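You operate a simulated robot arm through the tools that you are given. There is no shell and no other tool. Be economical: measure what you need, move in short steps, check, and stop when the job is done.

The job below is to be done with a simulated robot arm. You get a single attempt, and the scene is never put back.

TASK
Put the grey pouch marked "29" from the top of the grey bench on the grey plate there and the grey pouch that says "27" on the green tray there. Take the shunt marked "56" from the top of the grey bench and put it on the left shelf of the grey bench. Push the upper left counter drawer shut. Put the teal relay on the cream block on the top of the parts counter. Put the blue tray on the lower shelf of the small table. Fetch the green pack and set it on the clear patch behind the long rack. Pull the locker drawer open. Do these in any order.

It is judged by the outcome, as a careful person would: the job done as asked, and still so three seconds after it is handed in. It fails if anything else is knocked over, pushed out of place, dropped, spilled or broken.

THE ROBOT
A 7-joint arm with a vacuum gripper on a trunk, on a base that drives. Base frame: it is fixed to the floor where the robot stands at the start and does not move with it; the origin is under the middle of the robot, x ahead of it, y to its left, z up; the surface under the hand at the start is at about z = 0.78. Lengths are in m, angles in degrees, forces in N, time in s.
Its first joint turns from -149.0 to 149.0 degrees. Places, roughly: blue tray (21x15x4 cm) [3.6, 8.2, 0.9]; clear patch behind the long rack (63x15 cm) [0.86, 1.26, 0.78]; cream block (8x5x3 cm) [3.6, 8, 0.9]; green pack [0.75, 0.5, 0.75]; green tray [0.5, 0, 0.75]; grey plate [0.5, 0.5, 0.75]; grey pouch [0.5, 0.25, 0.75]; left shelf of the grey bench (52x25 cm) [0.58, -0.34, 1.28]; locker drawer [3.7, 9.3, 0.8]; lower shelf of the small table [1.3, 6.1, 0.3]; shunt [0.75, 0.5, 0.75]; teal relay [3.75, 8, 1]; upper left counter drawer [3.5, 8.1, 0.7]. Payload 1.06 kg.
Tool frame: the origin (TCP) lies in the middle of the cups' lips, and z points out of the cups. The gripper has 1 cup of 0.024 m across, covering 0.024 by 0.024 m (tool x, y); the bellows give 0.008 m. With the vacuum on, a cup seals on a smooth face that it is pressed against (1 to 4 N); it does not hold porous or soft things. The pull reaches 23 N.
Orientation is told as [roll, pitch, yaw] about the base's x, y, z axes, in that order, counted from this pose: with the cups facing straight down, the tool's x points along the base's -x, its y along +y and its z along -z.

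THE INTERFACE
- The arm moves only by the tool send_rows. Its argument "steps" is a list of rows, each an object (a shift or turn left out is 0, a gripper value left out holds the last) with "suction": the vacuum: 1 switches it on, 0 off; "slide": the shift along the base's x, y, z in units of 100 mm (1.0 is 100 mm), a list of three; "dr": the turn, a rotation vector about the base's x, y, z in units of 90 degrees (1.0 is 90 degrees), a list of three. In form: [{"suction": suction, "slide": [tx, ty, tz], "dr": [wx, wy, wz]}, ...]. A call has 1 to 10 rows; each row is the pose to reach, as a shift and turn from the pose commanded when the call began. A call with a number of a shift or a turn outside -1 to 1 is refused whole. Each row takes 0.2 s and may step no farther than 0.05 m and 8.6 degrees from the row before; otherwise, or with a gripper value out of range, the whole call is refused. Where a pose cannot be reached the arm comes as near as it can. A force on the tool above 40 N (or 10 N above the force at the start of the call, whichever is more), or a blocked arm, ends the call early, and 0.2 s more pass. The pull builds up within a second once a cup has sealed. Time passes only in rows, and 0.2 s behind the last, so rows that repeat a pose give it time. It gives the time, the measured TCP pose, the force on the tool (base axes) and the pull of the vacuum at its end, in the units of the frame above (readings bear some noise), with the torque about the TCP (base axes, N m) and any sound that the robot's microphone picked up.
- Cameras (640 x 400 px; columns grow to the right, rows downward): "scene" is now at [0.0366, 0.152, 1.5383]; the picture's right is [-0.22, -0.97, 0.00], its down [-0.66, 0.15, -0.74] and it looks along [0.72, -0.17, -0.68] (base axes); focal length 214 px, centre (320, 200). "wrist" rides on the gripper at [0.078, 0.019, -0.096] in the tool frame; the picture's right is [-0.24, 0.97, 0.00], its down [-0.71, -0.17, -0.69] and it looks along [-0.67, -0.16, 0.73] (tool axes); focal length 243 px, centre (320, 200). There is no depth. A picture from a camera that has moved, and an enlarged one, comes with that camera's place and axes in the base frame and with its lens.
- get_image(camera): a new picture of that camera. No time passes.
- slide_trunk(by): slides the trunk up (or, below 0, down) by that many m; the arm and the scene camera ride with it, the base frame stays. It gives what a move gives, with no picture.
- steer(legs): drives the robot by 1 to 6 legs, each [ahead, turn to the left] in m and degrees, along the robot's own axes; the way and the turn of a leg run together, so that a leg with both is an arc; at most 1.5 m and 180 degrees a leg. The arm and the cameras ride along, it lands a little off, and it stops where it bumps. It gives what a move gives.
- head_to(pan, tilt): turns the head with the scene camera to pan (to the left, within 155 degrees either way) and tilt (down, from -29 to 69), counted from straight ahead of the robot. It gives what a move gives.
- enlarge(camera, box): a new picture of the part [left, top, right, bottom] of that camera's present view, enlarged. No time passes.
- hand_in(): hands the job in; it is judged then, once.

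Go step by step. Nothing tells you exact positions but the pictures and the camera data: compare them with the known pose of the tool, close in by small moves and look again before you grip or let go. The budget is 207 turns and 200 pictures, counting those below and the enlarged ones. Unless the task says otherwise, let go and move clear before handing in.

The tools are called after "Request:" as a command line: name --argument value ..., lists and objects as JSON in quotes. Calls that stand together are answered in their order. send_rows: Moves the arm, as the interface text tells. Its arguments: {"type":"object","properties":{"steps":{"type":"array","items":{"type":"object","properties":{"suction":{"type":"number"},"slide":{"type":"array","items":{"type":"number"}},"dr":{"type":"array","items":{"type":"number"}}}}}},"required":["steps"]} The other tools are called the same way: slide_trunk (by) slides the trunk up or down; steer (legs) drives the base; head_to (pan, tilt) turns the head that bears the scene camera; get_image (camera) takes a picture; enlarge (camera, box) takes an enlarged picture of a part of a camera's view; hand_in () hands the job in.

At the start:

```text
time: 0.0
ee_pos: [0.5778, 0.3932, 1.0001]
ee_rot: [0.1, -0.1, -0.1]
ft_force: [0.7, -0.6, -0.6]
moment: [-0.02, -0.01, -0.01]
pull: 0.1
trunk travel left (down, up): [-0.6, 0.11]
robot x, y, heading: [-0.0028, 0.0036, 0.1]
head pan, tilt: [-13.0, 42.5]
```

scene: 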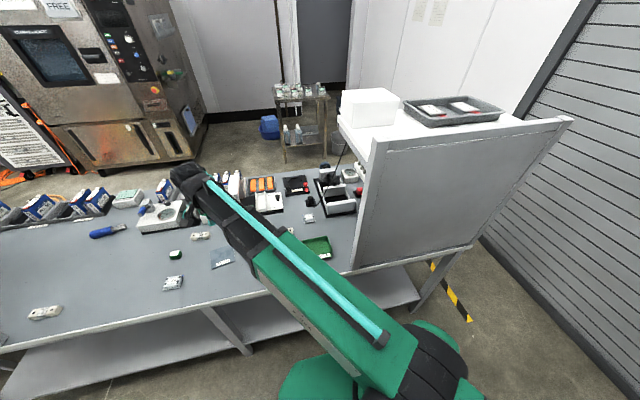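
wrist: 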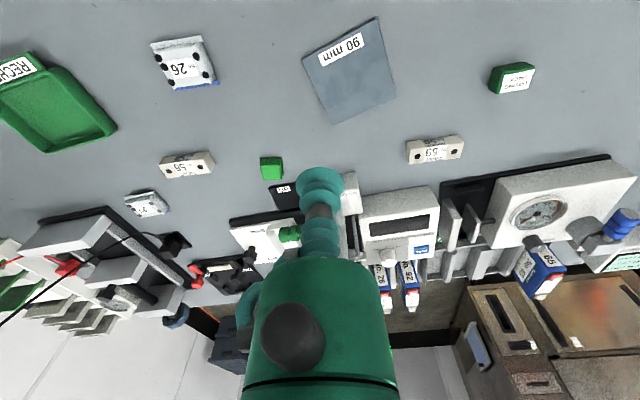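

I see the bench in front of me with small items; I'll enlarge the views to identify pouches, shunt, tray, plate and pack.

Request:
enlarge --camera "scene" --box '[0, 150, 200, 350]'

Request:
enlarge --camera "scene" --box '[140, 150, 380, 300]'

Request:
enlarge --camera "wrist" --box '[0, 0, 320, 200]'

Request:
enlarge --camera "wrist" --box '[320, 0, 640, 200]'

```text
2.00 times, centred on (100, 250) of scene
camera zoom: at [0.0366, 0.152, 1.5383], right [-0.22, -0.97, 0.0], down [-0.66, 0.15, -0.74], along [0.72, -0.17, -0.68], focal length 429 px, centre (760, 100)
```

zoom: 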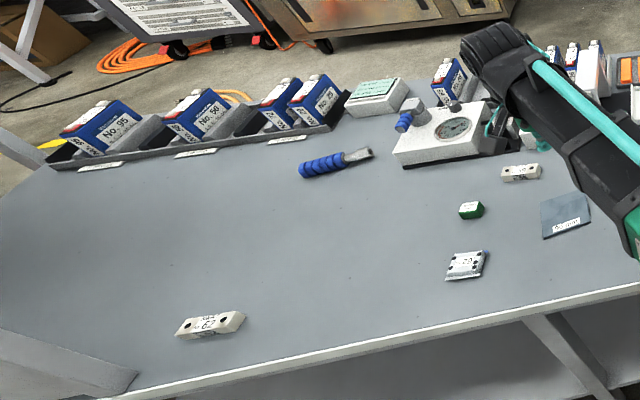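

```text
2.67 times, centred on (260, 225) of scene
camera zoom: at [0.0366, 0.152, 1.5383], right [-0.22, -0.97, 0.0], down [-0.66, 0.15, -0.74], along [0.72, -0.17, -0.68], focal length 572 px, centre (480, 133)
```

zoom: 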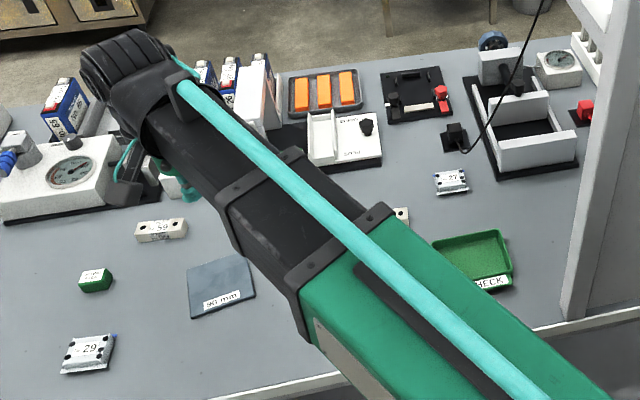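

```text
2.00 times, centred on (160, 100) of wrist
camera zoom: at [0.5002, 0.4121, 1.0962], right [0.24, 0.97, 0.0], down [0.71, -0.17, 0.69], along [0.67, -0.16, -0.73], focal length 485 px, centre (640, 400)
```

zoom: 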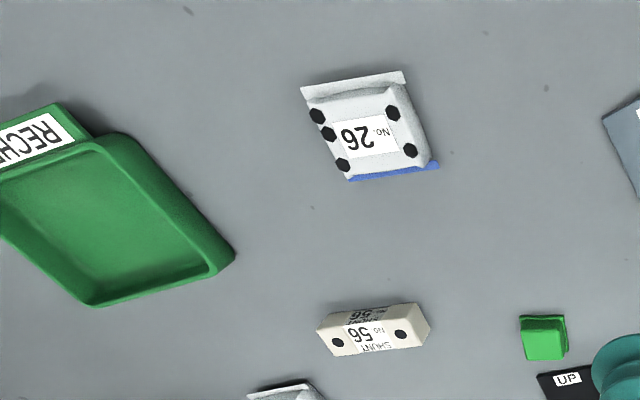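

```text
2.00 times, centred on (480, 100) of wrist
camera zoom: at [0.5002, 0.4121, 1.0962], right [0.24, 0.97, 0.0], down [0.71, -0.17, 0.69], along [0.67, -0.16, -0.73], focal length 485 px, centre (0, 400)
```

zoom: 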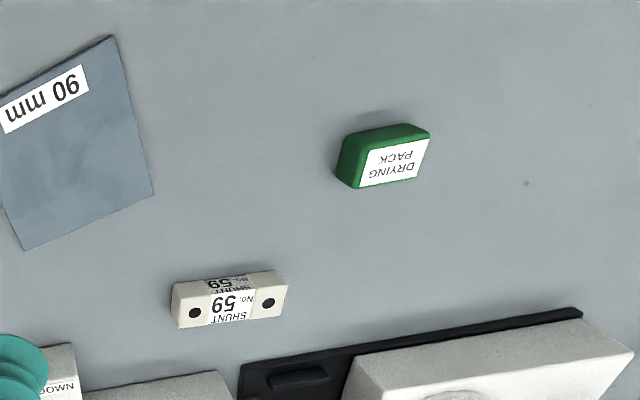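

The green pack, pouches and shunts are visible; labels need checking. I look left toward the long rack and right toward the shelf.

Request:
head_to --pan 45 --tilt 35

Request:
get_image --camera "scene"

Request:
head_to --pan -40 --tilt 25

Request:
get_image --camera "scene"

```text
time: 1.3
ee_pos: [0.5779, 0.3944, 0.9997]
ee_rot: [0.1, 0.0, -0.1]
ft_force: [-0.3, 0.2, -0.7]
moment: [0.02, 0.0, 0.02]
pull: 0.0
trunk travel left (down, up): [-0.6, 0.11]
robot x, y, heading: [0.0016, 0.0004, 0.1]
head pan, tilt: [45.0, 35.0]
```

```text
193 pictures are left
camera scene: at [0.0178, 0.2329, 1.5495], right [0.71, -0.71, 0.0], down [-0.41, -0.41, -0.82], along [0.58, 0.58, -0.57], focal length 214 px, centre (320, 200)
```

scene: 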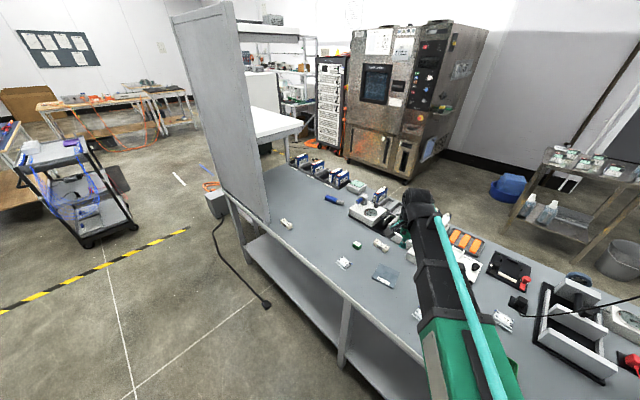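

```text
time: 2.9
ee_pos: [0.5785, 0.3934, 1.0]
ee_rot: [-0.1, -0.1, 0.1]
ft_force: [-0.2, 0.2, -0.1]
moment: [0.02, -0.01, 0.0]
pull: 0.0
trunk travel left (down, up): [-0.6, 0.11]
robot x, y, heading: [-0.0005, 0.0, -0.3]
head pan, tilt: [-40.0, 25.0]
```

```text
192 pictures are left
camera scene: at [0.0261, 0.1115, 1.5653], right [-0.64, -0.77, 0.0], down [-0.32, 0.27, -0.91], along [0.69, -0.58, -0.42], focal length 214 px, centre (320, 200)
```

scene: 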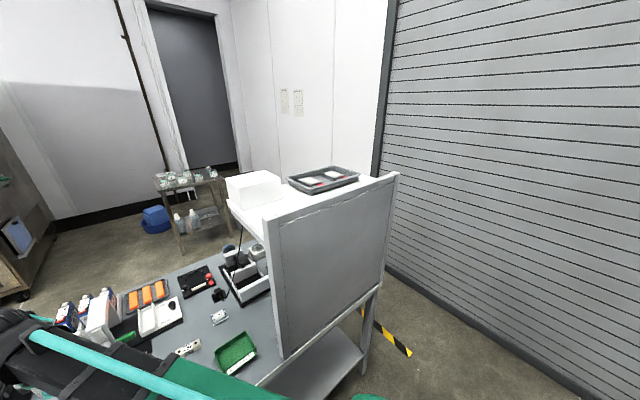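

I need a closer look at the rack and shelf.

Request:
enlarge --camera "scene" --box '[200, 150, 420, 290]'

Request:
head_to --pan 50 --tilt 35

Request:
enlarge --camera "scene" --box '[220, 130, 420, 255]'

Request:
enlarge --camera "scene" --box '[350, 210, 510, 310]'

Request:
enlarge --camera "scene" --box '[0, 60, 320, 260]'

```text
2.86 times, centred on (310, 220) of scene
camera zoom: at [0.0261, 0.1115, 1.5653], right [-0.64, -0.77, 0.0], down [-0.32, 0.27, -0.91], along [0.69, -0.58, -0.42], focal length 613 px, centre (349, 143)
```

zoom: 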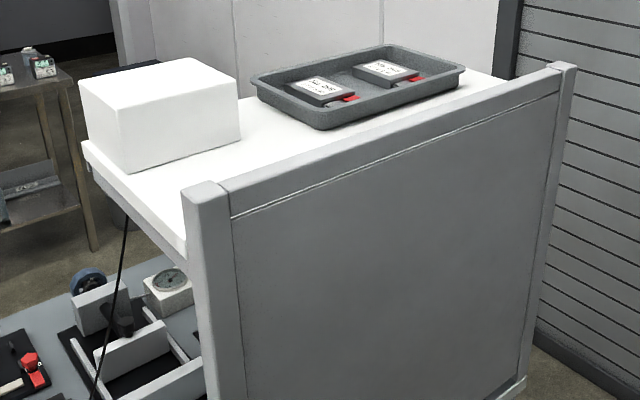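

```text
time: 4.5
ee_pos: [0.5788, 0.3942, 0.9983]
ee_rot: [-0.1, 0.1, 0.0]
ft_force: [-0.9, -0.3, 0.0]
moment: [-0.01, 0.0, 0.0]
pull: 0.0
trunk travel left (down, up): [-0.6, 0.11]
robot x, y, heading: [0.0021, 0.0026, -0.2]
head pan, tilt: [50.0, 35.0]
```

```text
3.20 times, centred on (320, 192) of scene
camera zoom: at [0.0121, 0.2381, 1.5495], right [0.77, -0.64, 0.0], down [-0.37, -0.44, -0.82], along [0.53, 0.63, -0.57], focal length 686 px, centre (320, 224)
```

zoom: 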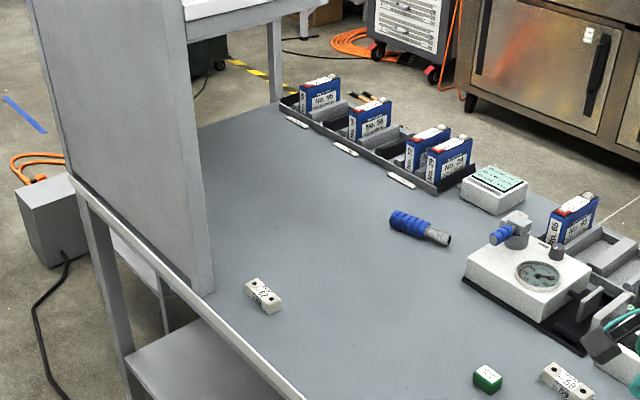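

```text
4.00 times, centred on (430, 260) of scene
camera zoom: at [0.0121, 0.2381, 1.5495], right [0.77, -0.64, 0.0], down [-0.37, -0.44, -0.82], along [0.53, 0.63, -0.57], focal length 858 px, centre (-120, -40)
```

zoom: 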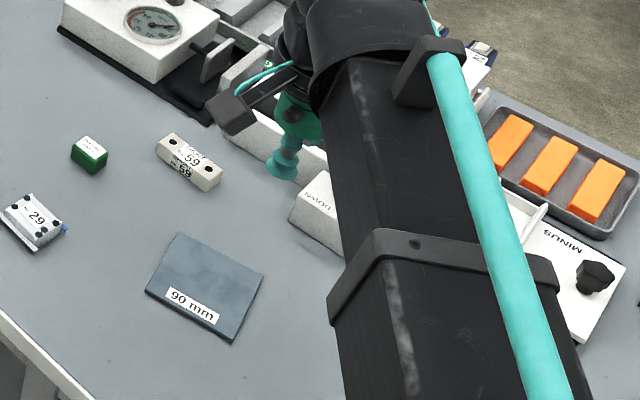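

```text
2.00 times, centred on (160, 160) of scene
camera zoom: at [0.0121, 0.2381, 1.5495], right [0.77, -0.64, 0.0], down [-0.37, -0.44, -0.82], along [0.53, 0.63, -0.57], focal length 429 px, centre (640, 280)
```

zoom: 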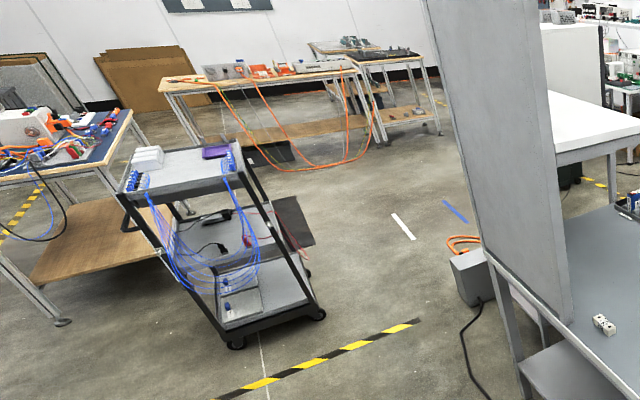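

Pouch 29 lies around (0.51, 0.58), the "90 mm" grey plate around (0.60, 0.44), 27 about (0.71, 0.06), shunt 56 about (0.66, 0.17). I'll go above pouch 29 and look with the wrist camera.

Request:
send_rows --steps '[{"slide": [-0.12, 0.31, -0.17]}, {"slide": [-0.24, 0.62, -0.34]}, {"slide": [-0.34, 0.93, -0.5]}]'

Request:
send_rows --steps '[{"slide": [-0.12, 0.31, -0.17]}, {"slide": [-0.24, 0.62, -0.34]}, {"slide": [-0.34, 0.93, -0.5]}]'

Request:
get_image --camera "wrist"

Request:
head_to --pan -5 --tilt 50

Request:
get_image --camera "scene"

```text
time: 5.3
ee_pos: [0.5453, 0.4865, 0.9503]
ee_rot: [0.0, 0.0, -0.1]
ft_force: [0.5, -0.2, 0.5]
moment: [0.05, -0.01, 0.0]
pull: 0.0
trunk travel left (down, up): [-0.6, 0.11]
robot x, y, heading: [0.001, 0.0036, -0.0]
head pan, tilt: [50.0, 35.0]
```

```text
time: 6.1
ee_pos: [0.5115, 0.5801, 0.8993]
ee_rot: [0.1, 0.1, 0.0]
ft_force: [0.3, 0.3, 0.0]
moment: [0.01, 0.01, 0.0]
pull: 0.1
trunk travel left (down, up): [-0.6, 0.11]
robot x, y, heading: [-0.0003, -0.0007, -0.1]
head pan, tilt: [50.0, 35.0]
```

```text
187 pictures are left
camera wrist: at [0.4334, 0.5983, 0.9954], right [0.24, 0.97, 0.0], down [0.71, -0.17, 0.69], along [0.67, -0.16, -0.73], focal length 243 px, centre (320, 200)
```

wrist: 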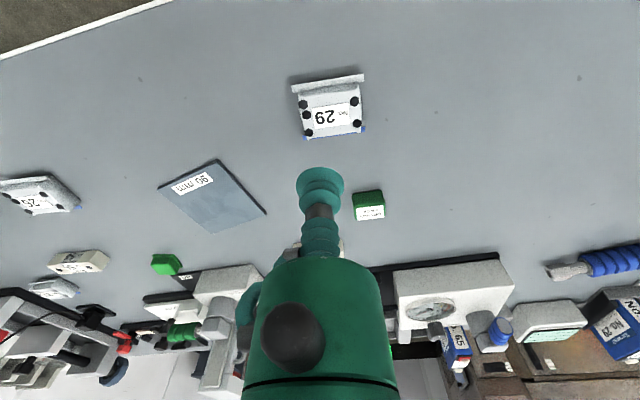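

```text
time: 7.3
ee_pos: [0.5119, 0.5796, 0.8994]
ee_rot: [0.0, -0.1, 0.0]
ft_force: [0.4, -0.2, 0.0]
moment: [-0.01, -0.01, 0.01]
pull: 0.2
trunk travel left (down, up): [-0.6, 0.11]
robot x, y, heading: [-0.0026, 0.0018, 0.0]
head pan, tilt: [-5.0, 50.0]
```

```text
186 pictures are left
camera scene: at [0.0322, 0.1641, 1.5278], right [-0.09, -1.0, 0.0], down [-0.76, 0.07, -0.64], along [0.64, -0.06, -0.77], focal length 214 px, centre (320, 200)
```

scene: 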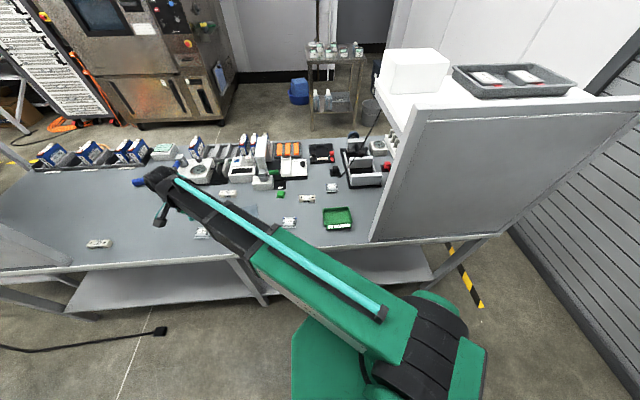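

Pouch 29 is at about (0.519, 0.587). I'll centre over it and come down, then look.

Request:
send_rows --steps '[{"slide": [0.07, 0.07, -0.4]}, {"slide": [0.07, 0.07, -0.8]}]'

Request:
get_image --camera "wrist"

Request:
enlarge --camera "scene" --box '[120, 140, 360, 290]'

```text
time: 8.0
ee_pos: [0.5184, 0.588, 0.8209]
ee_rot: [0.1, 0.0, 0.0]
ft_force: [0.2, -0.9, -0.2]
moment: [-0.01, 0.02, -0.01]
pull: 0.1
trunk travel left (down, up): [-0.6, 0.11]
robot x, y, heading: [-0.0007, -0.002, 0.1]
head pan, tilt: [-5.0, 50.0]
```

```text
185 pictures are left
camera wrist: at [0.4406, 0.6054, 0.9172], right [0.24, 0.97, 0.0], down [0.71, -0.17, 0.69], along [0.67, -0.16, -0.73], focal length 243 px, centre (320, 200)
```

wrist: 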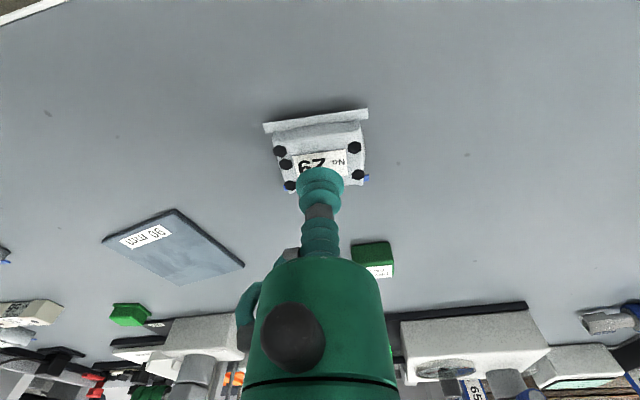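

```text
2.67 times, centred on (240, 215) of scene
camera zoom: at [0.0323, 0.1642, 1.5278], right [-0.09, -1.0, 0.0], down [-0.76, 0.07, -0.64], along [0.64, -0.06, -0.77], focal length 572 px, centre (533, 160)
```

zoom: 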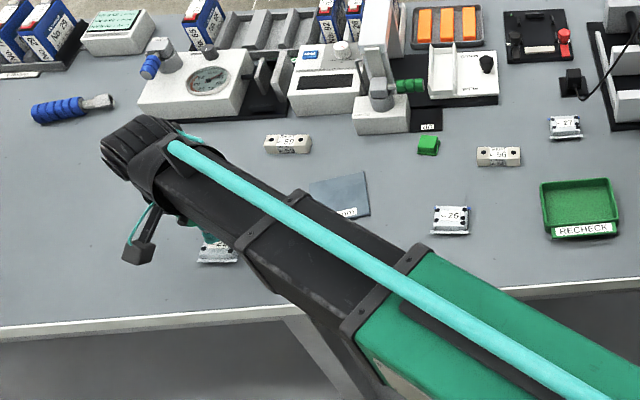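

Cup is centred on pouch 29. Switching vacuum on and pressing down gently.

Request:
send_rows --steps '[{"suction": 1, "slide": [0, 0, -0.1]}, {"slide": [0, 0, -0.15]}, {"slide": [0, 0, -0.2]}, {"slide": [0, 0, -0.24]}, {"slide": [0, 0, -0.27]}, {"slide": [0, 0, -0.27]}]'

```text
time: 9.3
ee_pos: [0.5177, 0.586, 0.7937]
ee_rot: [0.1, -0.1, 0.0]
ft_force: [3.3, 2.6, 19.0]
moment: [-0.01, 0.0, 0.02]
pull: 23.2
trunk travel left (down, up): [-0.6, 0.11]
robot x, y, heading: [-0.0023, 0.002, -0.1]
head pan, tilt: [-5.0, 50.0]
```

It sealed (pull 23). Lifting and checking.

Request:
send_rows --steps '[{"slide": [0, 0, 0.3]}, {"slide": [0, 0, 0.7]}, {"slide": [0, 0, 0.7]}]'

Request:
get_image --camera "wrist"

```text
time: 10.2
ee_pos: [0.5175, 0.5871, 0.8634]
ee_rot: [-0.1, 0.0, 0.0]
ft_force: [-0.1, 0.2, -1.1]
moment: [-0.01, 0.03, 0.01]
pull: 22.8
trunk travel left (down, up): [-0.6, 0.11]
robot x, y, heading: [0.0003, -0.002, -0.1]
head pan, tilt: [-5.0, 50.0]
```

```text
183 pictures are left
camera wrist: at [0.4397, 0.6053, 0.9595], right [0.24, 0.97, 0.0], down [0.71, -0.17, 0.68], along [0.67, -0.16, -0.73], focal length 243 px, centre (320, 200)
```

wrist: 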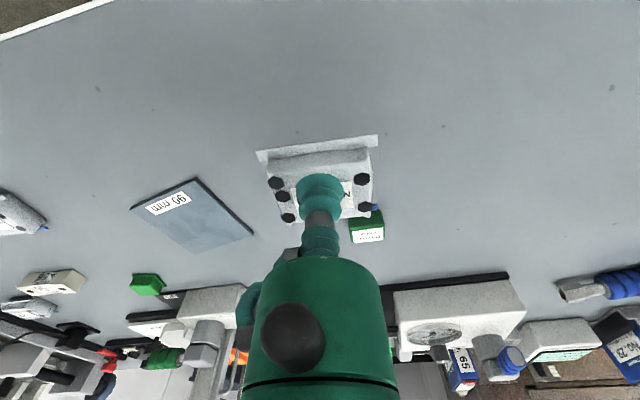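

Held well. Carrying to the plate centre at (0.597, 0.43).

Request:
send_rows --steps '[{"slide": [0.2, -0.4, 0]}, {"slide": [0.4, -0.79, 0]}]'

Request:
send_rows --steps '[{"slide": [0.2, -0.4, 0]}, {"slide": [0.4, -0.78, 0]}, {"slide": [0.4, -0.78, -0.25]}, {"slide": [0.4, -0.78, -0.4]}]'

Request:
get_image --camera "wrist"

```text
time: 10.8
ee_pos: [0.5599, 0.5076, 0.8626]
ee_rot: [0.0, 0.0, 0.0]
ft_force: [-0.3, 0.2, -0.5]
moment: [0.0, -0.02, 0.01]
pull: 23.1
trunk travel left (down, up): [-0.6, 0.11]
robot x, y, heading: [0.0005, 0.003, 0.1]
head pan, tilt: [-5.0, 50.0]
```

```text
time: 11.8
ee_pos: [0.5975, 0.4307, 0.8229]
ee_rot: [0.0, -0.1, 0.0]
ft_force: [0.1, -0.7, -0.2]
moment: [0.01, 0.0, 0.01]
pull: 22.8
trunk travel left (down, up): [-0.6, 0.11]
robot x, y, heading: [0.0007, 0.0004, -0.4]
head pan, tilt: [-5.0, 50.0]
```

```text
182 pictures are left
camera wrist: at [0.5201, 0.4484, 0.919], right [0.23, 0.97, 0.0], down [0.71, -0.17, 0.69], along [0.67, -0.16, -0.73], focal length 243 px, centre (320, 200)
```

wrist: 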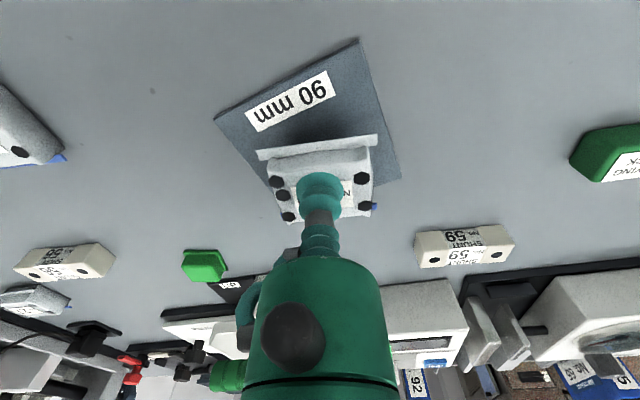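

Plate centre at (0.598, 0.422); nudging and setting down.

Request:
send_rows --steps '[{"slide": [0, -0.07, -0.1]}, {"slide": [0, -0.07, -0.15]}, {"slide": [0, -0.07, -0.19]}, {"slide": [0, -0.07, -0.22]}, {"slide": [0, -0.07, -0.22]}]'

```text
time: 12.9
ee_pos: [0.5975, 0.4233, 0.8018]
ee_rot: [0.1, -0.1, 0.0]
ft_force: [0.8, 1.1, 9.2]
moment: [-0.01, -0.02, -0.01]
pull: 22.6
trunk travel left (down, up): [-0.6, 0.11]
robot x, y, heading: [0.0008, -0.0005, 0.1]
head pan, tilt: [-5.0, 50.0]
```

Contact with 9 N. Releasing and lifting off.

Request:
send_rows --steps '[{"suction": 0, "slide": [0, 0, 0.02]}, {"slide": [0, 0, 0.02]}, {"slide": [0, 0, 0.02]}, {"slide": [0, 0, 0.02]}, {"slide": [0, 0, 0.1]}, {"slide": [0, 0, 0.5]}, {"slide": [0, 0, 1.0]}]'

Request:
get_image --camera "wrist"

```text
time: 14.6
ee_pos: [0.5977, 0.4212, 0.9008]
ee_rot: [0.0, 0.0, 0.0]
ft_force: [0.2, -0.4, 0.6]
moment: [0.0, 0.0, 0.0]
pull: 0.1
trunk travel left (down, up): [-0.6, 0.11]
robot x, y, heading: [0.0016, -0.0018, 0.1]
head pan, tilt: [-5.0, 50.0]
```

```text
181 pictures are left
camera wrist: at [0.5195, 0.4402, 0.9972], right [0.24, 0.97, 0.0], down [0.71, -0.17, 0.69], along [0.67, -0.16, -0.73], focal length 243 px, centre (320, 200)
```

wrist: 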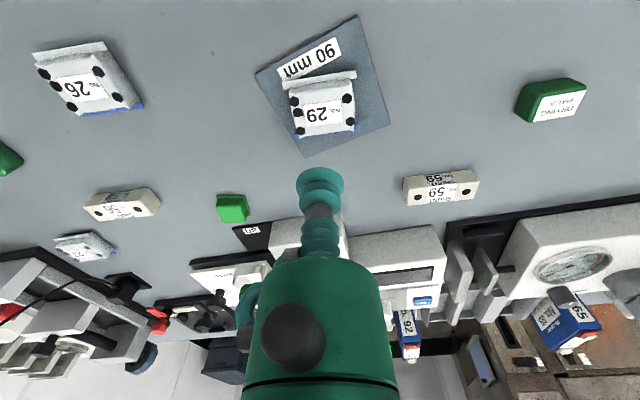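

Pouch 29 rests on the plate. Now heading to pouch 27 near (0.715, 0.05), passing at safe height.

Request:
send_rows --steps '[{"slide": [0.05, -0.5, 0]}, {"slide": [0.1, -1.0, 0]}]'

Request:
send_rows --steps '[{"slide": [0.05, -0.5, 0]}, {"slide": [0.1, -1.0, 0]}]'

Request:
send_rows --steps '[{"slide": [0.05, -0.49, 0]}, {"slide": [0.1, -0.98, 0]}]'

Request:
send_rows --steps '[{"slide": [0.35, -0.3, 0]}, {"slide": [0.7, -0.6, 0]}]'

Request:
get_image --camera "wrist"

```text
refused: row 1 steps farther than a row can; nothing moved
```

```text
refused: row 1 steps farther than a row can; nothing moved
```

```text
time: 15.2
ee_pos: [0.6061, 0.323, 0.9015]
ee_rot: [-0.1, 0.0, 0.0]
ft_force: [0.4, -0.4, -0.1]
moment: [-0.02, 0.01, 0.0]
pull: 0.1
trunk travel left (down, up): [-0.6, 0.11]
robot x, y, heading: [0.0017, -0.0002, -0.2]
head pan, tilt: [-5.0, 50.0]
```

```text
time: 15.8
ee_pos: [0.6784, 0.2614, 0.9032]
ee_rot: [0.0, 0.0, 0.0]
ft_force: [0.7, 0.0, -0.6]
moment: [-0.02, 0.0, -0.03]
pull: 0.1
trunk travel left (down, up): [-0.6, 0.11]
robot x, y, heading: [0.0007, 0.0005, -0.0]
head pan, tilt: [-5.0, 50.0]
```

```text
180 pictures are left
camera wrist: at [0.5997, 0.2792, 0.9991], right [0.23, 0.97, 0.0], down [0.71, -0.17, 0.68], along [0.67, -0.16, -0.73], focal length 243 px, centre (320, 200)
```

wrist: 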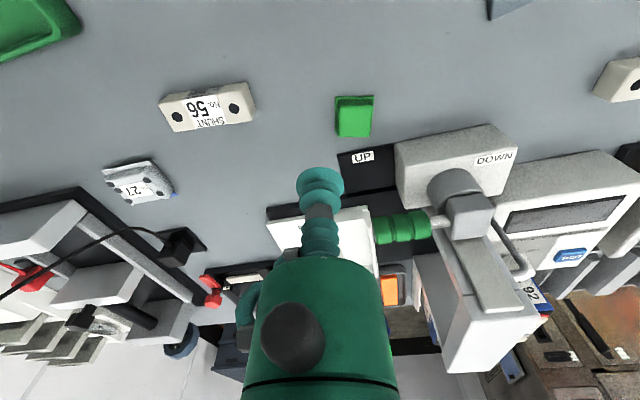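

Still clear. Continuing to pouch 27 and checking the shunt label from the scene camera.

Request:
send_rows --steps '[{"slide": [0.1, -0.45, 0]}, {"slide": [0.2, -0.9, 0]}]'

Request:
send_rows --steps '[{"slide": [0.1, -0.45, 0]}, {"slide": [0.2, -0.9, 0]}, {"slide": [0.2, -1.0, -0.3]}]'

Request:
get_image --camera "wrist"

Request:
enlarge --camera "scene" --box '[260, 150, 400, 238]'

```text
time: 16.4
ee_pos: [0.6959, 0.1736, 0.9029]
ee_rot: [0.1, 0.0, 0.1]
ft_force: [-0.2, -0.1, 0.3]
moment: [0.03, 0.0, -0.02]
pull: 0.0
trunk travel left (down, up): [-0.6, 0.11]
robot x, y, heading: [-0.0001, -0.0015, -0.1]
head pan, tilt: [-5.0, 50.0]
```

```text
time: 17.1
ee_pos: [0.7164, 0.0752, 0.8705]
ee_rot: [0.0, 0.1, 0.0]
ft_force: [0.2, 0.6, 0.3]
moment: [0.0, -0.01, -0.02]
pull: 0.2
trunk travel left (down, up): [-0.6, 0.11]
robot x, y, heading: [-0.002, -0.0005, -0.0]
head pan, tilt: [-5.0, 50.0]
```

```text
179 pictures are left
camera wrist: at [0.6372, 0.0934, 0.9669], right [0.23, 0.97, 0.0], down [0.71, -0.17, 0.69], along [0.67, -0.16, -0.73], focal length 243 px, centre (320, 200)
```

wrist: 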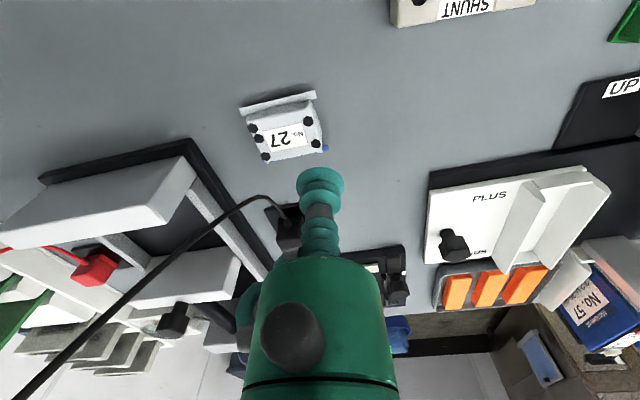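

```text
4.55 times, centred on (330, 194) of scene
camera zoom: at [0.0322, 0.1639, 1.5278], right [-0.09, -1.0, 0.0], down [-0.76, 0.07, -0.64], along [0.64, -0.06, -0.77], focal length 975 px, centre (274, 227)
```

zoom: 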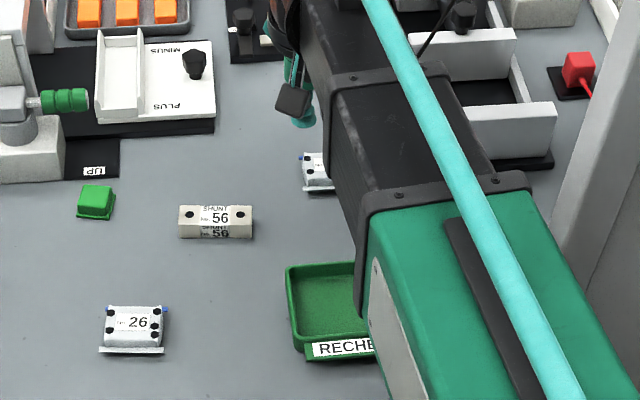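

Shunt 56 and pouch 27 confirmed. Centring over pouch 27 at (0.718, 0.049).

Request:
send_rows --steps '[{"slide": [0.02, -0.26, 0]}, {"slide": [0.02, -0.26, -0.43]}]'

Request:
get_image --camera "wrist"

```text
time: 17.8
ee_pos: [0.7183, 0.0488, 0.8283]
ee_rot: [-0.1, 0.0, 0.1]
ft_force: [-0.3, -0.3, 0.7]
moment: [-0.01, -0.03, 0.04]
pull: 0.0
trunk travel left (down, up): [-0.6, 0.11]
robot x, y, heading: [-0.0055, -0.0008, -0.0]
head pan, tilt: [-5.0, 50.0]
```

```text
177 pictures are left
camera wrist: at [0.6401, 0.0671, 0.9247], right [0.23, 0.97, 0.0], down [0.71, -0.17, 0.69], along [0.67, -0.16, -0.73], focal length 243 px, centre (320, 200)
```

wrist: 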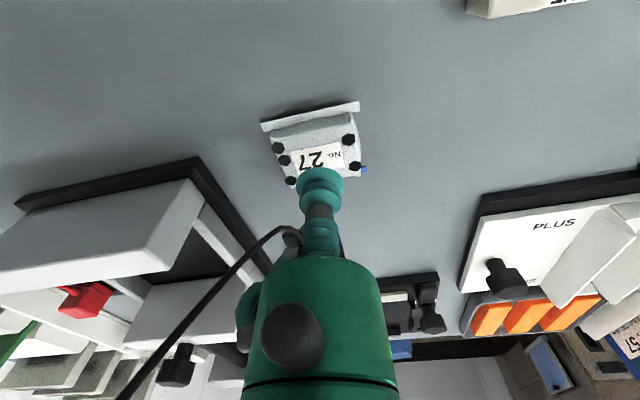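

Centred. Gripping pouch 27.

Request:
send_rows --steps '[{"suction": 1, "slide": [0, 0, -0.15]}, {"slide": [0, 0, -0.22]}, {"slide": [0, 0, -0.28]}, {"slide": [0, 0, -0.33]}, {"slide": [0, 0, -0.33]}, {"slide": [0, 0, -0.33]}]'

Request:
send_rows --steps '[{"slide": [0, 0, 0.3]}, {"slide": [0, 0, 0.7]}, {"slide": [0, 0, 0.7]}]'

Request:
get_image --camera "wrist"

```text
time: 19.1
ee_pos: [0.7178, 0.0481, 0.7953]
ee_rot: [0.0, -0.2, 0.0]
ft_force: [4.8, -0.9, 13.8]
moment: [-0.02, 0.01, 0.02]
pull: 22.1
trunk travel left (down, up): [-0.6, 0.11]
robot x, y, heading: [0.0003, 0.0028, 0.1]
head pan, tilt: [-5.0, 50.0]
```

```text
time: 19.9
ee_pos: [0.7189, 0.0482, 0.8643]
ee_rot: [0.0, 0.0, 0.0]
ft_force: [-0.8, 0.6, -1.3]
moment: [0.0, -0.02, 0.0]
pull: 22.5
trunk travel left (down, up): [-0.6, 0.11]
robot x, y, heading: [0.0009, -0.0006, -0.2]
head pan, tilt: [-5.0, 50.0]
```

```text
176 pictures are left
camera wrist: at [0.6399, 0.0671, 0.9614], right [0.24, 0.97, 0.0], down [0.71, -0.17, 0.68], along [0.67, -0.16, -0.73], focal length 243 px, centre (320, 200)
```

wrist: 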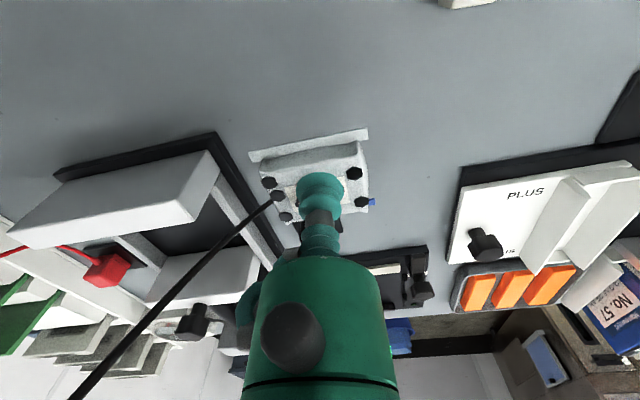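

Held. Moving to above the green tray at about (0.55, 0.05).

Request:
send_rows --steps '[{"slide": [-0.45, 0, 0.1]}, {"slide": [-0.9, 0, 0.1]}]'

Request:
send_rows --steps '[{"slide": [-0.4, 0, 0]}, {"slide": [-0.78, 0, 0]}]'

Request:
get_image --camera "wrist"

Request:
get_image --camera "scene"

```text
time: 20.6
ee_pos: [0.6256, 0.0511, 0.8736]
ee_rot: [0.1, -0.1, 0.1]
ft_force: [-0.8, -0.4, -0.6]
moment: [0.01, -0.03, -0.01]
pull: 22.9
trunk travel left (down, up): [-0.6, 0.11]
robot x, y, heading: [0.0005, -0.0007, -0.1]
head pan, tilt: [-5.0, 50.0]
```

```text
time: 21.1
ee_pos: [0.5504, 0.0483, 0.8735]
ee_rot: [0.0, 0.0, 0.0]
ft_force: [0.3, 0.2, -0.2]
moment: [0.03, 0.04, -0.01]
pull: 23.2
trunk travel left (down, up): [-0.6, 0.11]
robot x, y, heading: [0.0023, 0.0037, 0.1]
head pan, tilt: [-5.0, 50.0]
```

```text
175 pictures are left
camera wrist: at [0.4727, 0.0672, 0.9696], right [0.24, 0.97, 0.0], down [0.71, -0.17, 0.69], along [0.67, -0.16, -0.73], focal length 243 px, centre (320, 200)
```

wrist: 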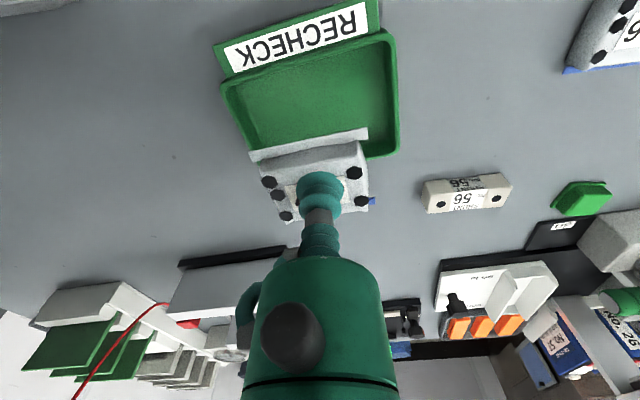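

```text
174 pictures are left
camera scene: at [0.0316, 0.1639, 1.5278], right [-0.09, -1.0, 0.0], down [-0.76, 0.07, -0.64], along [0.64, -0.06, -0.77], focal length 214 px, centre (320, 200)
```

scene: 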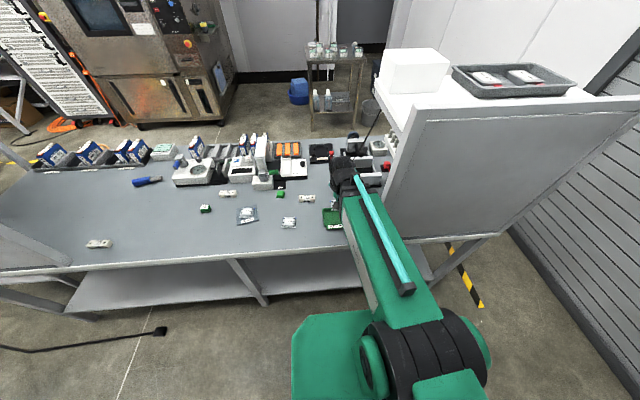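

Tray centre is about (0.547, 0.043). Lowering the pouch into it.

Request:
send_rows --steps '[{"slide": [-0.03, -0.05, -0.3]}, {"slide": [-0.03, -0.05, -0.55]}, {"slide": [-0.03, -0.05, -0.63]}, {"slide": [-0.03, -0.05, -0.68]}, {"slide": [-0.03, -0.05, -0.71]}, {"slide": [-0.03, -0.05, -0.71]}]'

```text
time: 22.6
ee_pos: [0.5473, 0.044, 0.804]
ee_rot: [-0.1, 0.0, 0.1]
ft_force: [0.9, -1.3, -0.7]
moment: [0.0, 0.01, 0.02]
pull: 22.8
trunk travel left (down, up): [-0.6, 0.11]
robot x, y, heading: [-0.0001, -0.0034, 0.0]
head pan, tilt: [-5.0, 50.0]
```

Request:
send_rows --steps '[{"slide": [0, 0, -0.04]}, {"slide": [0, 0, -0.06]}]'

Request:
get_image --camera "wrist"

```text
time: 23.1
ee_pos: [0.5492, 0.0454, 0.7987]
ee_rot: [0.0, 0.0, 0.0]
ft_force: [2.6, 0.4, 18.4]
moment: [-0.02, 0.0, -0.01]
pull: 23.1
trunk travel left (down, up): [-0.6, 0.11]
robot x, y, heading: [-0.0029, -0.0026, -0.3]
head pan, tilt: [-5.0, 50.0]
```

```text
173 pictures are left
camera wrist: at [0.4698, 0.0627, 0.8952], right [0.24, 0.97, 0.0], down [0.71, -0.17, 0.69], along [0.67, -0.16, -0.73], focal length 243 px, centre (320, 200)
```

wrist: 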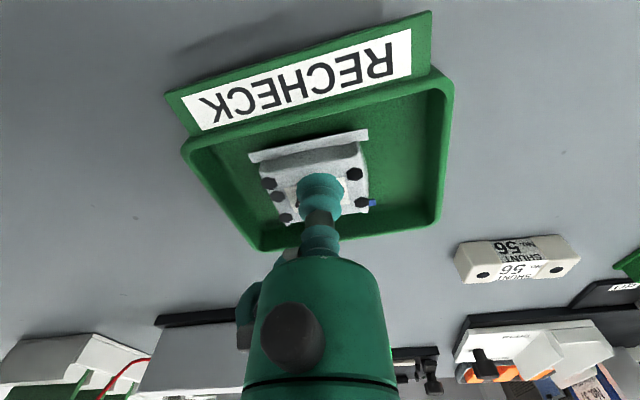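

Touching the tray floor, inside the rim. Releasing and lifting.

Request:
send_rows --steps '[{"suction": 0, "slide": [0, 0, 0.03]}, {"slide": [0, 0, 0.03]}, {"slide": [0, 0, 0.03]}, {"slide": [0, 0, 0.03]}, {"slide": [0, 0, 0.1]}, {"slide": [0, 0, 0.5]}, {"slide": [0, 0, 0.9]}]'

Request:
send_rows --steps '[{"slide": [0.35, 0.35, 0]}, {"slide": [0.7, 0.7, 0]}, {"slide": [0.95, 0.98, 0]}]'

Request:
get_image --camera "wrist"

```text
time: 24.8
ee_pos: [0.5488, 0.0448, 0.8865]
ee_rot: [0.0, 0.0, 0.0]
ft_force: [-0.1, 0.4, -0.2]
moment: [0.01, -0.02, 0.0]
pull: 0.1
trunk travel left (down, up): [-0.6, 0.11]
robot x, y, heading: [0.001, 0.0005, -0.0]
head pan, tilt: [-5.0, 50.0]
```

```text
time: 25.6
ee_pos: [0.6431, 0.1425, 0.8892]
ee_rot: [0.0, -0.1, -0.1]
ft_force: [0.2, 0.3, -0.4]
moment: [0.0, -0.01, 0.03]
pull: 0.1
trunk travel left (down, up): [-0.6, 0.11]
robot x, y, heading: [-0.0009, -0.0001, 0.3]
head pan, tilt: [-5.0, 50.0]
```

```text
172 pictures are left
camera wrist: at [0.5652, 0.1604, 0.9853], right [0.24, 0.97, 0.0], down [0.71, -0.17, 0.69], along [0.67, -0.16, -0.73], focal length 243 px, centre (320, 200)
```

wrist: 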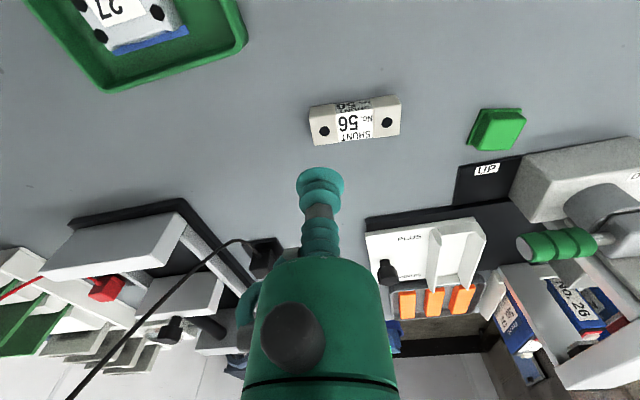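

Shunt 56's top is centred near (0.657, 0.167). Going above it.

Request:
send_rows --steps '[{"slide": [0.14, 0.24, -0.3]}, {"slide": [0.14, 0.24, -0.55]}]'

Request:
get_image --camera "wrist"

```text
time: 26.1
ee_pos: [0.6582, 0.1666, 0.8337]
ee_rot: [0.0, 0.0, 0.0]
ft_force: [0.3, 0.4, -0.7]
moment: [-0.01, -0.01, -0.01]
pull: 0.0
trunk travel left (down, up): [-0.6, 0.11]
robot x, y, heading: [0.0025, 0.0027, -0.1]
head pan, tilt: [-5.0, 50.0]
```

```text
171 pictures are left
camera wrist: at [0.5799, 0.1846, 0.9297], right [0.24, 0.97, 0.0], down [0.71, -0.17, 0.69], along [0.67, -0.16, -0.73], focal length 243 px, centre (320, 200)
```

wrist: 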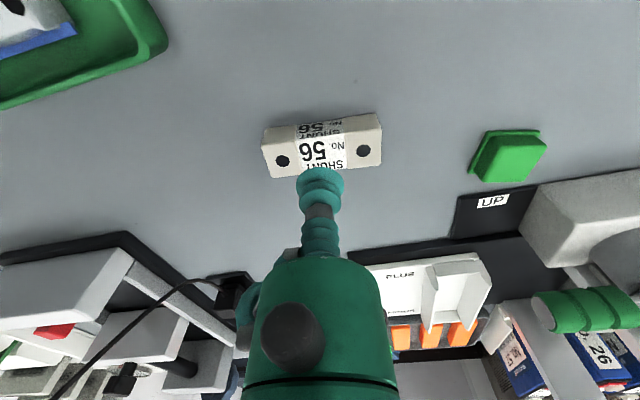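

Aligned. Gripping the shunt.

Request:
send_rows --steps '[{"suction": 1, "slide": [0, 0, -0.12]}, {"slide": [0, 0, -0.18]}, {"slide": [0, 0, -0.23]}, {"slide": [0, 0, -0.27]}, {"slide": [0, 0, -0.3]}, {"slide": [0, 0, -0.33]}, {"slide": [0, 0, -0.33]}]'

```text
time: 27.8
ee_pos: [0.6567, 0.1675, 0.8015]
ee_rot: [0.0, -0.1, 0.0]
ft_force: [2.8, 1.0, 14.8]
moment: [-0.04, -0.01, -0.04]
pull: 22.8
trunk travel left (down, up): [-0.6, 0.11]
robot x, y, heading: [-0.0011, 0.005, -0.2]
head pan, tilt: [-5.0, 50.0]
```

Gripped. Lifting the shunt, raising the trunk, and backing the base slightly for reach to the shelf.

Request:
send_rows --steps '[{"slide": [0, 0, 0.3]}, {"slide": [0, 0, 0.65]}, {"slide": [0, 0, 1.0]}]'

Request:
slide_trunk --by 0.105

Request:
steer --legs '[[-0.1, 0]]'

Request:
get_image --camera "wrist"

Request:
head_to --pan -35 --tilt 30

Request:
get_image --camera "scene"

```text
time: 28.6
ee_pos: [0.6563, 0.1654, 0.9018]
ee_rot: [0.1, -0.1, 0.0]
ft_force: [-0.1, -0.7, -1.8]
moment: [0.01, 0.01, -0.01]
pull: 23.2
trunk travel left (down, up): [-0.6, 0.11]
robot x, y, heading: [0.0, -0.0025, 0.1]
head pan, tilt: [-5.0, 50.0]
```

```text
time: 29.9
ee_pos: [0.6552, 0.1665, 1.0051]
ee_rot: [0.0, 0.1, 0.0]
ft_force: [-0.3, 1.0, -2.2]
moment: [-0.01, 0.02, 0.03]
pull: 22.7
trunk travel left (down, up): [-0.705, 0.005]
robot x, y, heading: [0.0026, 0.0017, -0.1]
head pan, tilt: [-5.0, 50.0]
```

```text
time: 31.1
ee_pos: [0.5548, 0.1666, 1.0072]
ee_rot: [0.0, -0.1, 0.1]
ft_force: [-0.8, -0.4, -2.1]
moment: [0.02, -0.01, 0.0]
pull: 23.2
trunk travel left (down, up): [-0.705, 0.005]
robot x, y, heading: [-0.1001, -0.0018, -0.0]
head pan, tilt: [-5.0, 50.0]
```

```text
170 pictures are left
camera wrist: at [0.4753, 0.1852, 1.1029], right [0.23, 0.97, 0.0], down [0.71, -0.17, 0.69], along [0.67, -0.16, -0.73], focal length 243 px, centre (320, 200)
```

wrist: 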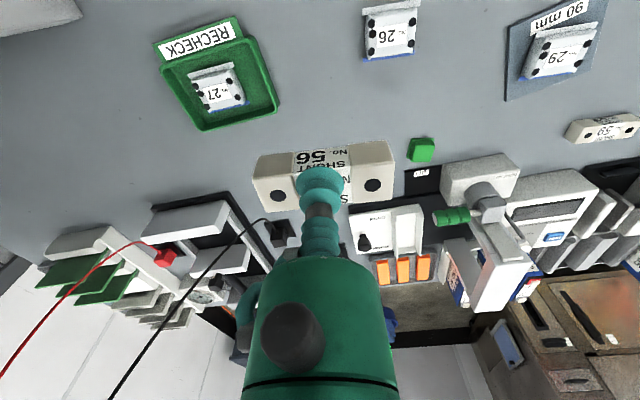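

```text
time: 32.0
ee_pos: [0.5549, 0.1676, 1.0052]
ee_rot: [-0.1, 0.0, 0.1]
ft_force: [-0.4, 0.5, -2.0]
moment: [0.01, -0.02, 0.01]
pull: 22.8
trunk travel left (down, up): [-0.705, 0.005]
robot x, y, heading: [-0.1011, -0.0002, -0.0]
head pan, tilt: [-35.0, 30.0]
```

```text
169 pictures are left
camera scene: at [-0.0713, 0.1188, 1.6623], right [-0.57, -0.82, 0.0], down [-0.41, 0.29, -0.87], along [0.71, -0.49, -0.5], focal length 214 px, centre (320, 200)
```

scene: 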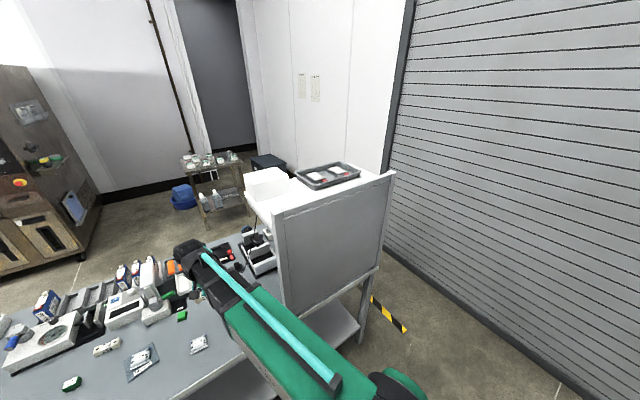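

Both pouches look right. Raising the shunt above the shelf level.

Request:
send_rows --steps '[{"slide": [0, 0, 0.5]}, {"slide": [0, 0, 1.0]}]'

Request:
send_rows --steps '[{"slide": [0, 0, 0.5]}, {"slide": [0, 0, 1.0]}]'

Request:
send_rows --steps '[{"slide": [0, 0, 0.5]}, {"slide": [0, 0, 1.0]}]'

Request:
send_rows --steps '[{"slide": [0, 0, 0.5]}, {"slide": [0, 0, 1.0]}]'

Request:
get_image --camera "scene"

Request:
enlarge --camera "scene" --box '[220, 140, 420, 265]'

```text
time: 32.6
ee_pos: [0.5555, 0.1677, 1.1055]
ee_rot: [0.0, 0.0, 0.1]
ft_force: [-0.6, 0.0, -2.6]
moment: [-0.03, 0.03, 0.02]
pull: 22.8
trunk travel left (down, up): [-0.705, 0.005]
robot x, y, heading: [-0.0987, 0.0016, 0.3]
head pan, tilt: [-35.0, 30.0]
```

```text
time: 33.2
ee_pos: [0.5561, 0.1672, 1.2056]
ee_rot: [0.0, 0.0, 0.1]
ft_force: [0.0, -0.3, -1.8]
moment: [-0.01, 0.0, 0.0]
pull: 22.8
trunk travel left (down, up): [-0.705, 0.005]
robot x, y, heading: [-0.1004, 0.0013, -0.2]
head pan, tilt: [-35.0, 30.0]
```

```text
time: 33.8
ee_pos: [0.5559, 0.1667, 1.3044]
ee_rot: [0.0, 0.0, 0.2]
ft_force: [-1.0, 0.3, -1.8]
moment: [0.02, -0.04, 0.01]
pull: 18.0
trunk travel left (down, up): [-0.705, 0.005]
robot x, y, heading: [-0.099, 0.0015, 0.1]
head pan, tilt: [-35.0, 30.0]
```

```text
time: 34.4
ee_pos: [0.581, 0.1744, 1.3608]
ee_rot: [0.7, -2.7, 0.1]
ft_force: [-1.3, 0.2, -0.4]
moment: [-0.04, -0.03, 0.02]
pull: 0.1
out of reach, approached as far as the arm can: row 1, 2
trunk travel left (down, up): [-0.705, 0.005]
robot x, y, heading: [-0.1037, -0.0016, 0.2]
head pan, tilt: [-35.0, 30.0]
```

```text
168 pictures are left
camera scene: at [-0.0721, 0.1185, 1.6623], right [-0.57, -0.82, 0.0], down [-0.41, 0.29, -0.87], along [0.71, -0.5, -0.5], focal length 214 px, centre (320, 200)
```

scene: 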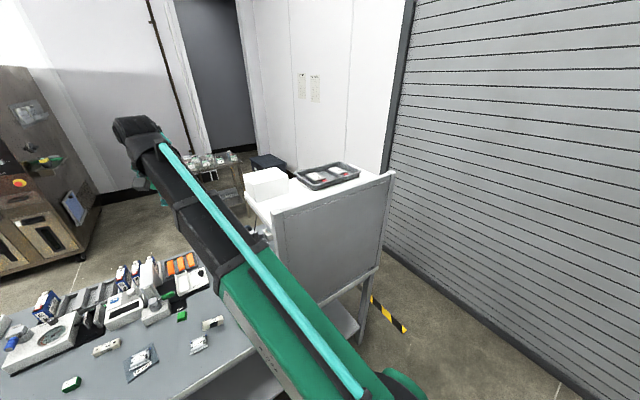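

```text
3.20 times, centred on (320, 202) of scene
camera zoom: at [-0.0721, 0.1185, 1.6623], right [-0.57, -0.82, 0.0], down [-0.41, 0.29, -0.87], along [0.71, -0.5, -0.5], focal length 686 px, centre (320, 192)
```

zoom: 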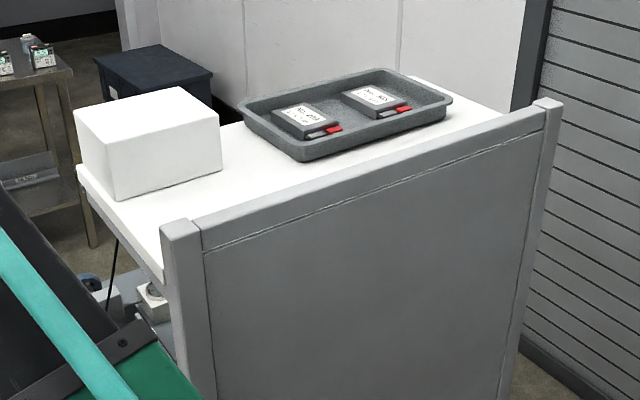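

The vacuum let go and the shunt dropped back onto the bench near (scene 212,323). I'll look closely at its state and its neighbours.

Request:
head_to --pan -5 --tilt 50

Request:
get_image --camera "scene"

Request:
enlarge --camera "scene" --box '[200, 150, 400, 275]'

Request:
get_image --camera "wrist"

```text
time: 35.4
ee_pos: [0.5815, 0.1748, 1.3597]
ee_rot: [0.7, -2.7, 0.1]
ft_force: [-0.5, -0.4, -0.6]
moment: [0.01, 0.03, 0.01]
pull: 0.0
trunk travel left (down, up): [-0.705, 0.005]
robot x, y, heading: [-0.1003, 0.003, 0.1]
head pan, tilt: [-5.0, 50.0]
```

```text
166 pictures are left
camera scene: at [-0.0689, 0.1638, 1.6329], right [-0.09, -1.0, 0.0], down [-0.76, 0.07, -0.64], along [0.64, -0.06, -0.77], focal length 214 px, centre (320, 200)
```

scene: 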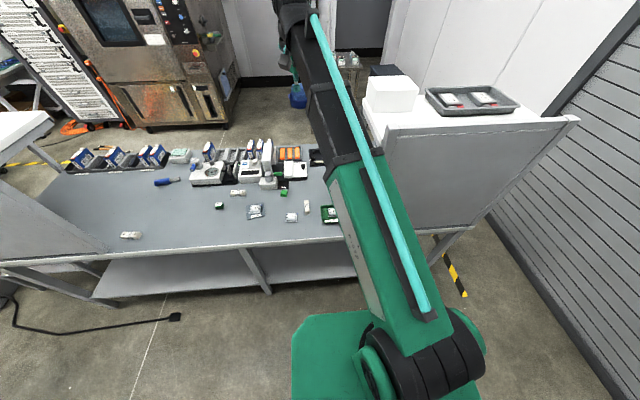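

```text
3.20 times, centred on (300, 212) of scene
camera zoom: at [-0.0689, 0.1638, 1.6329], right [-0.09, -1.0, 0.0], down [-0.76, 0.07, -0.64], along [0.64, -0.06, -0.77], focal length 686 px, centre (384, 160)
```

zoom: 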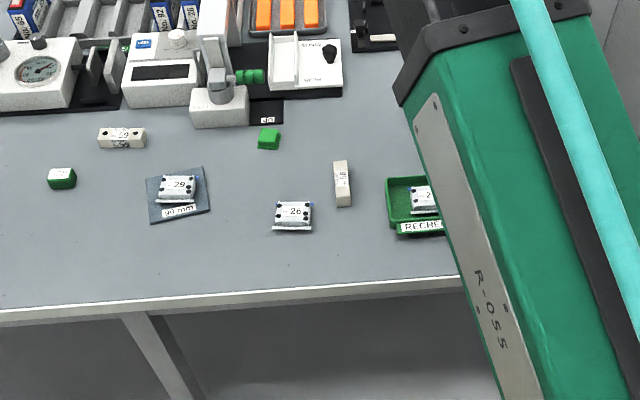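

```text
164 pictures are left
camera wrist: at [0.498, 0.1918, 1.4527], right [0.23, 0.97, 0.02], down [0.68, -0.18, 0.72], along [0.7, -0.15, -0.7], focal length 243 px, centre (320, 200)
```

wrist: 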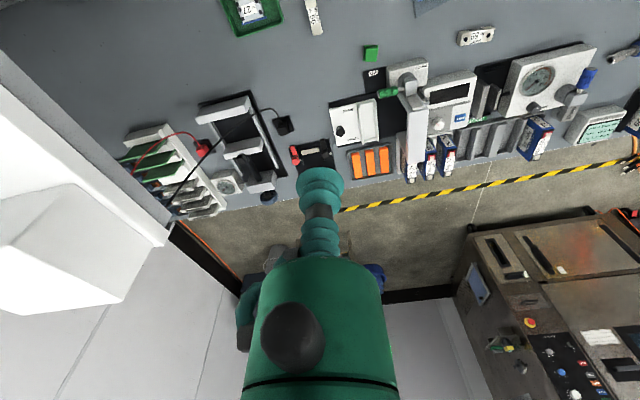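

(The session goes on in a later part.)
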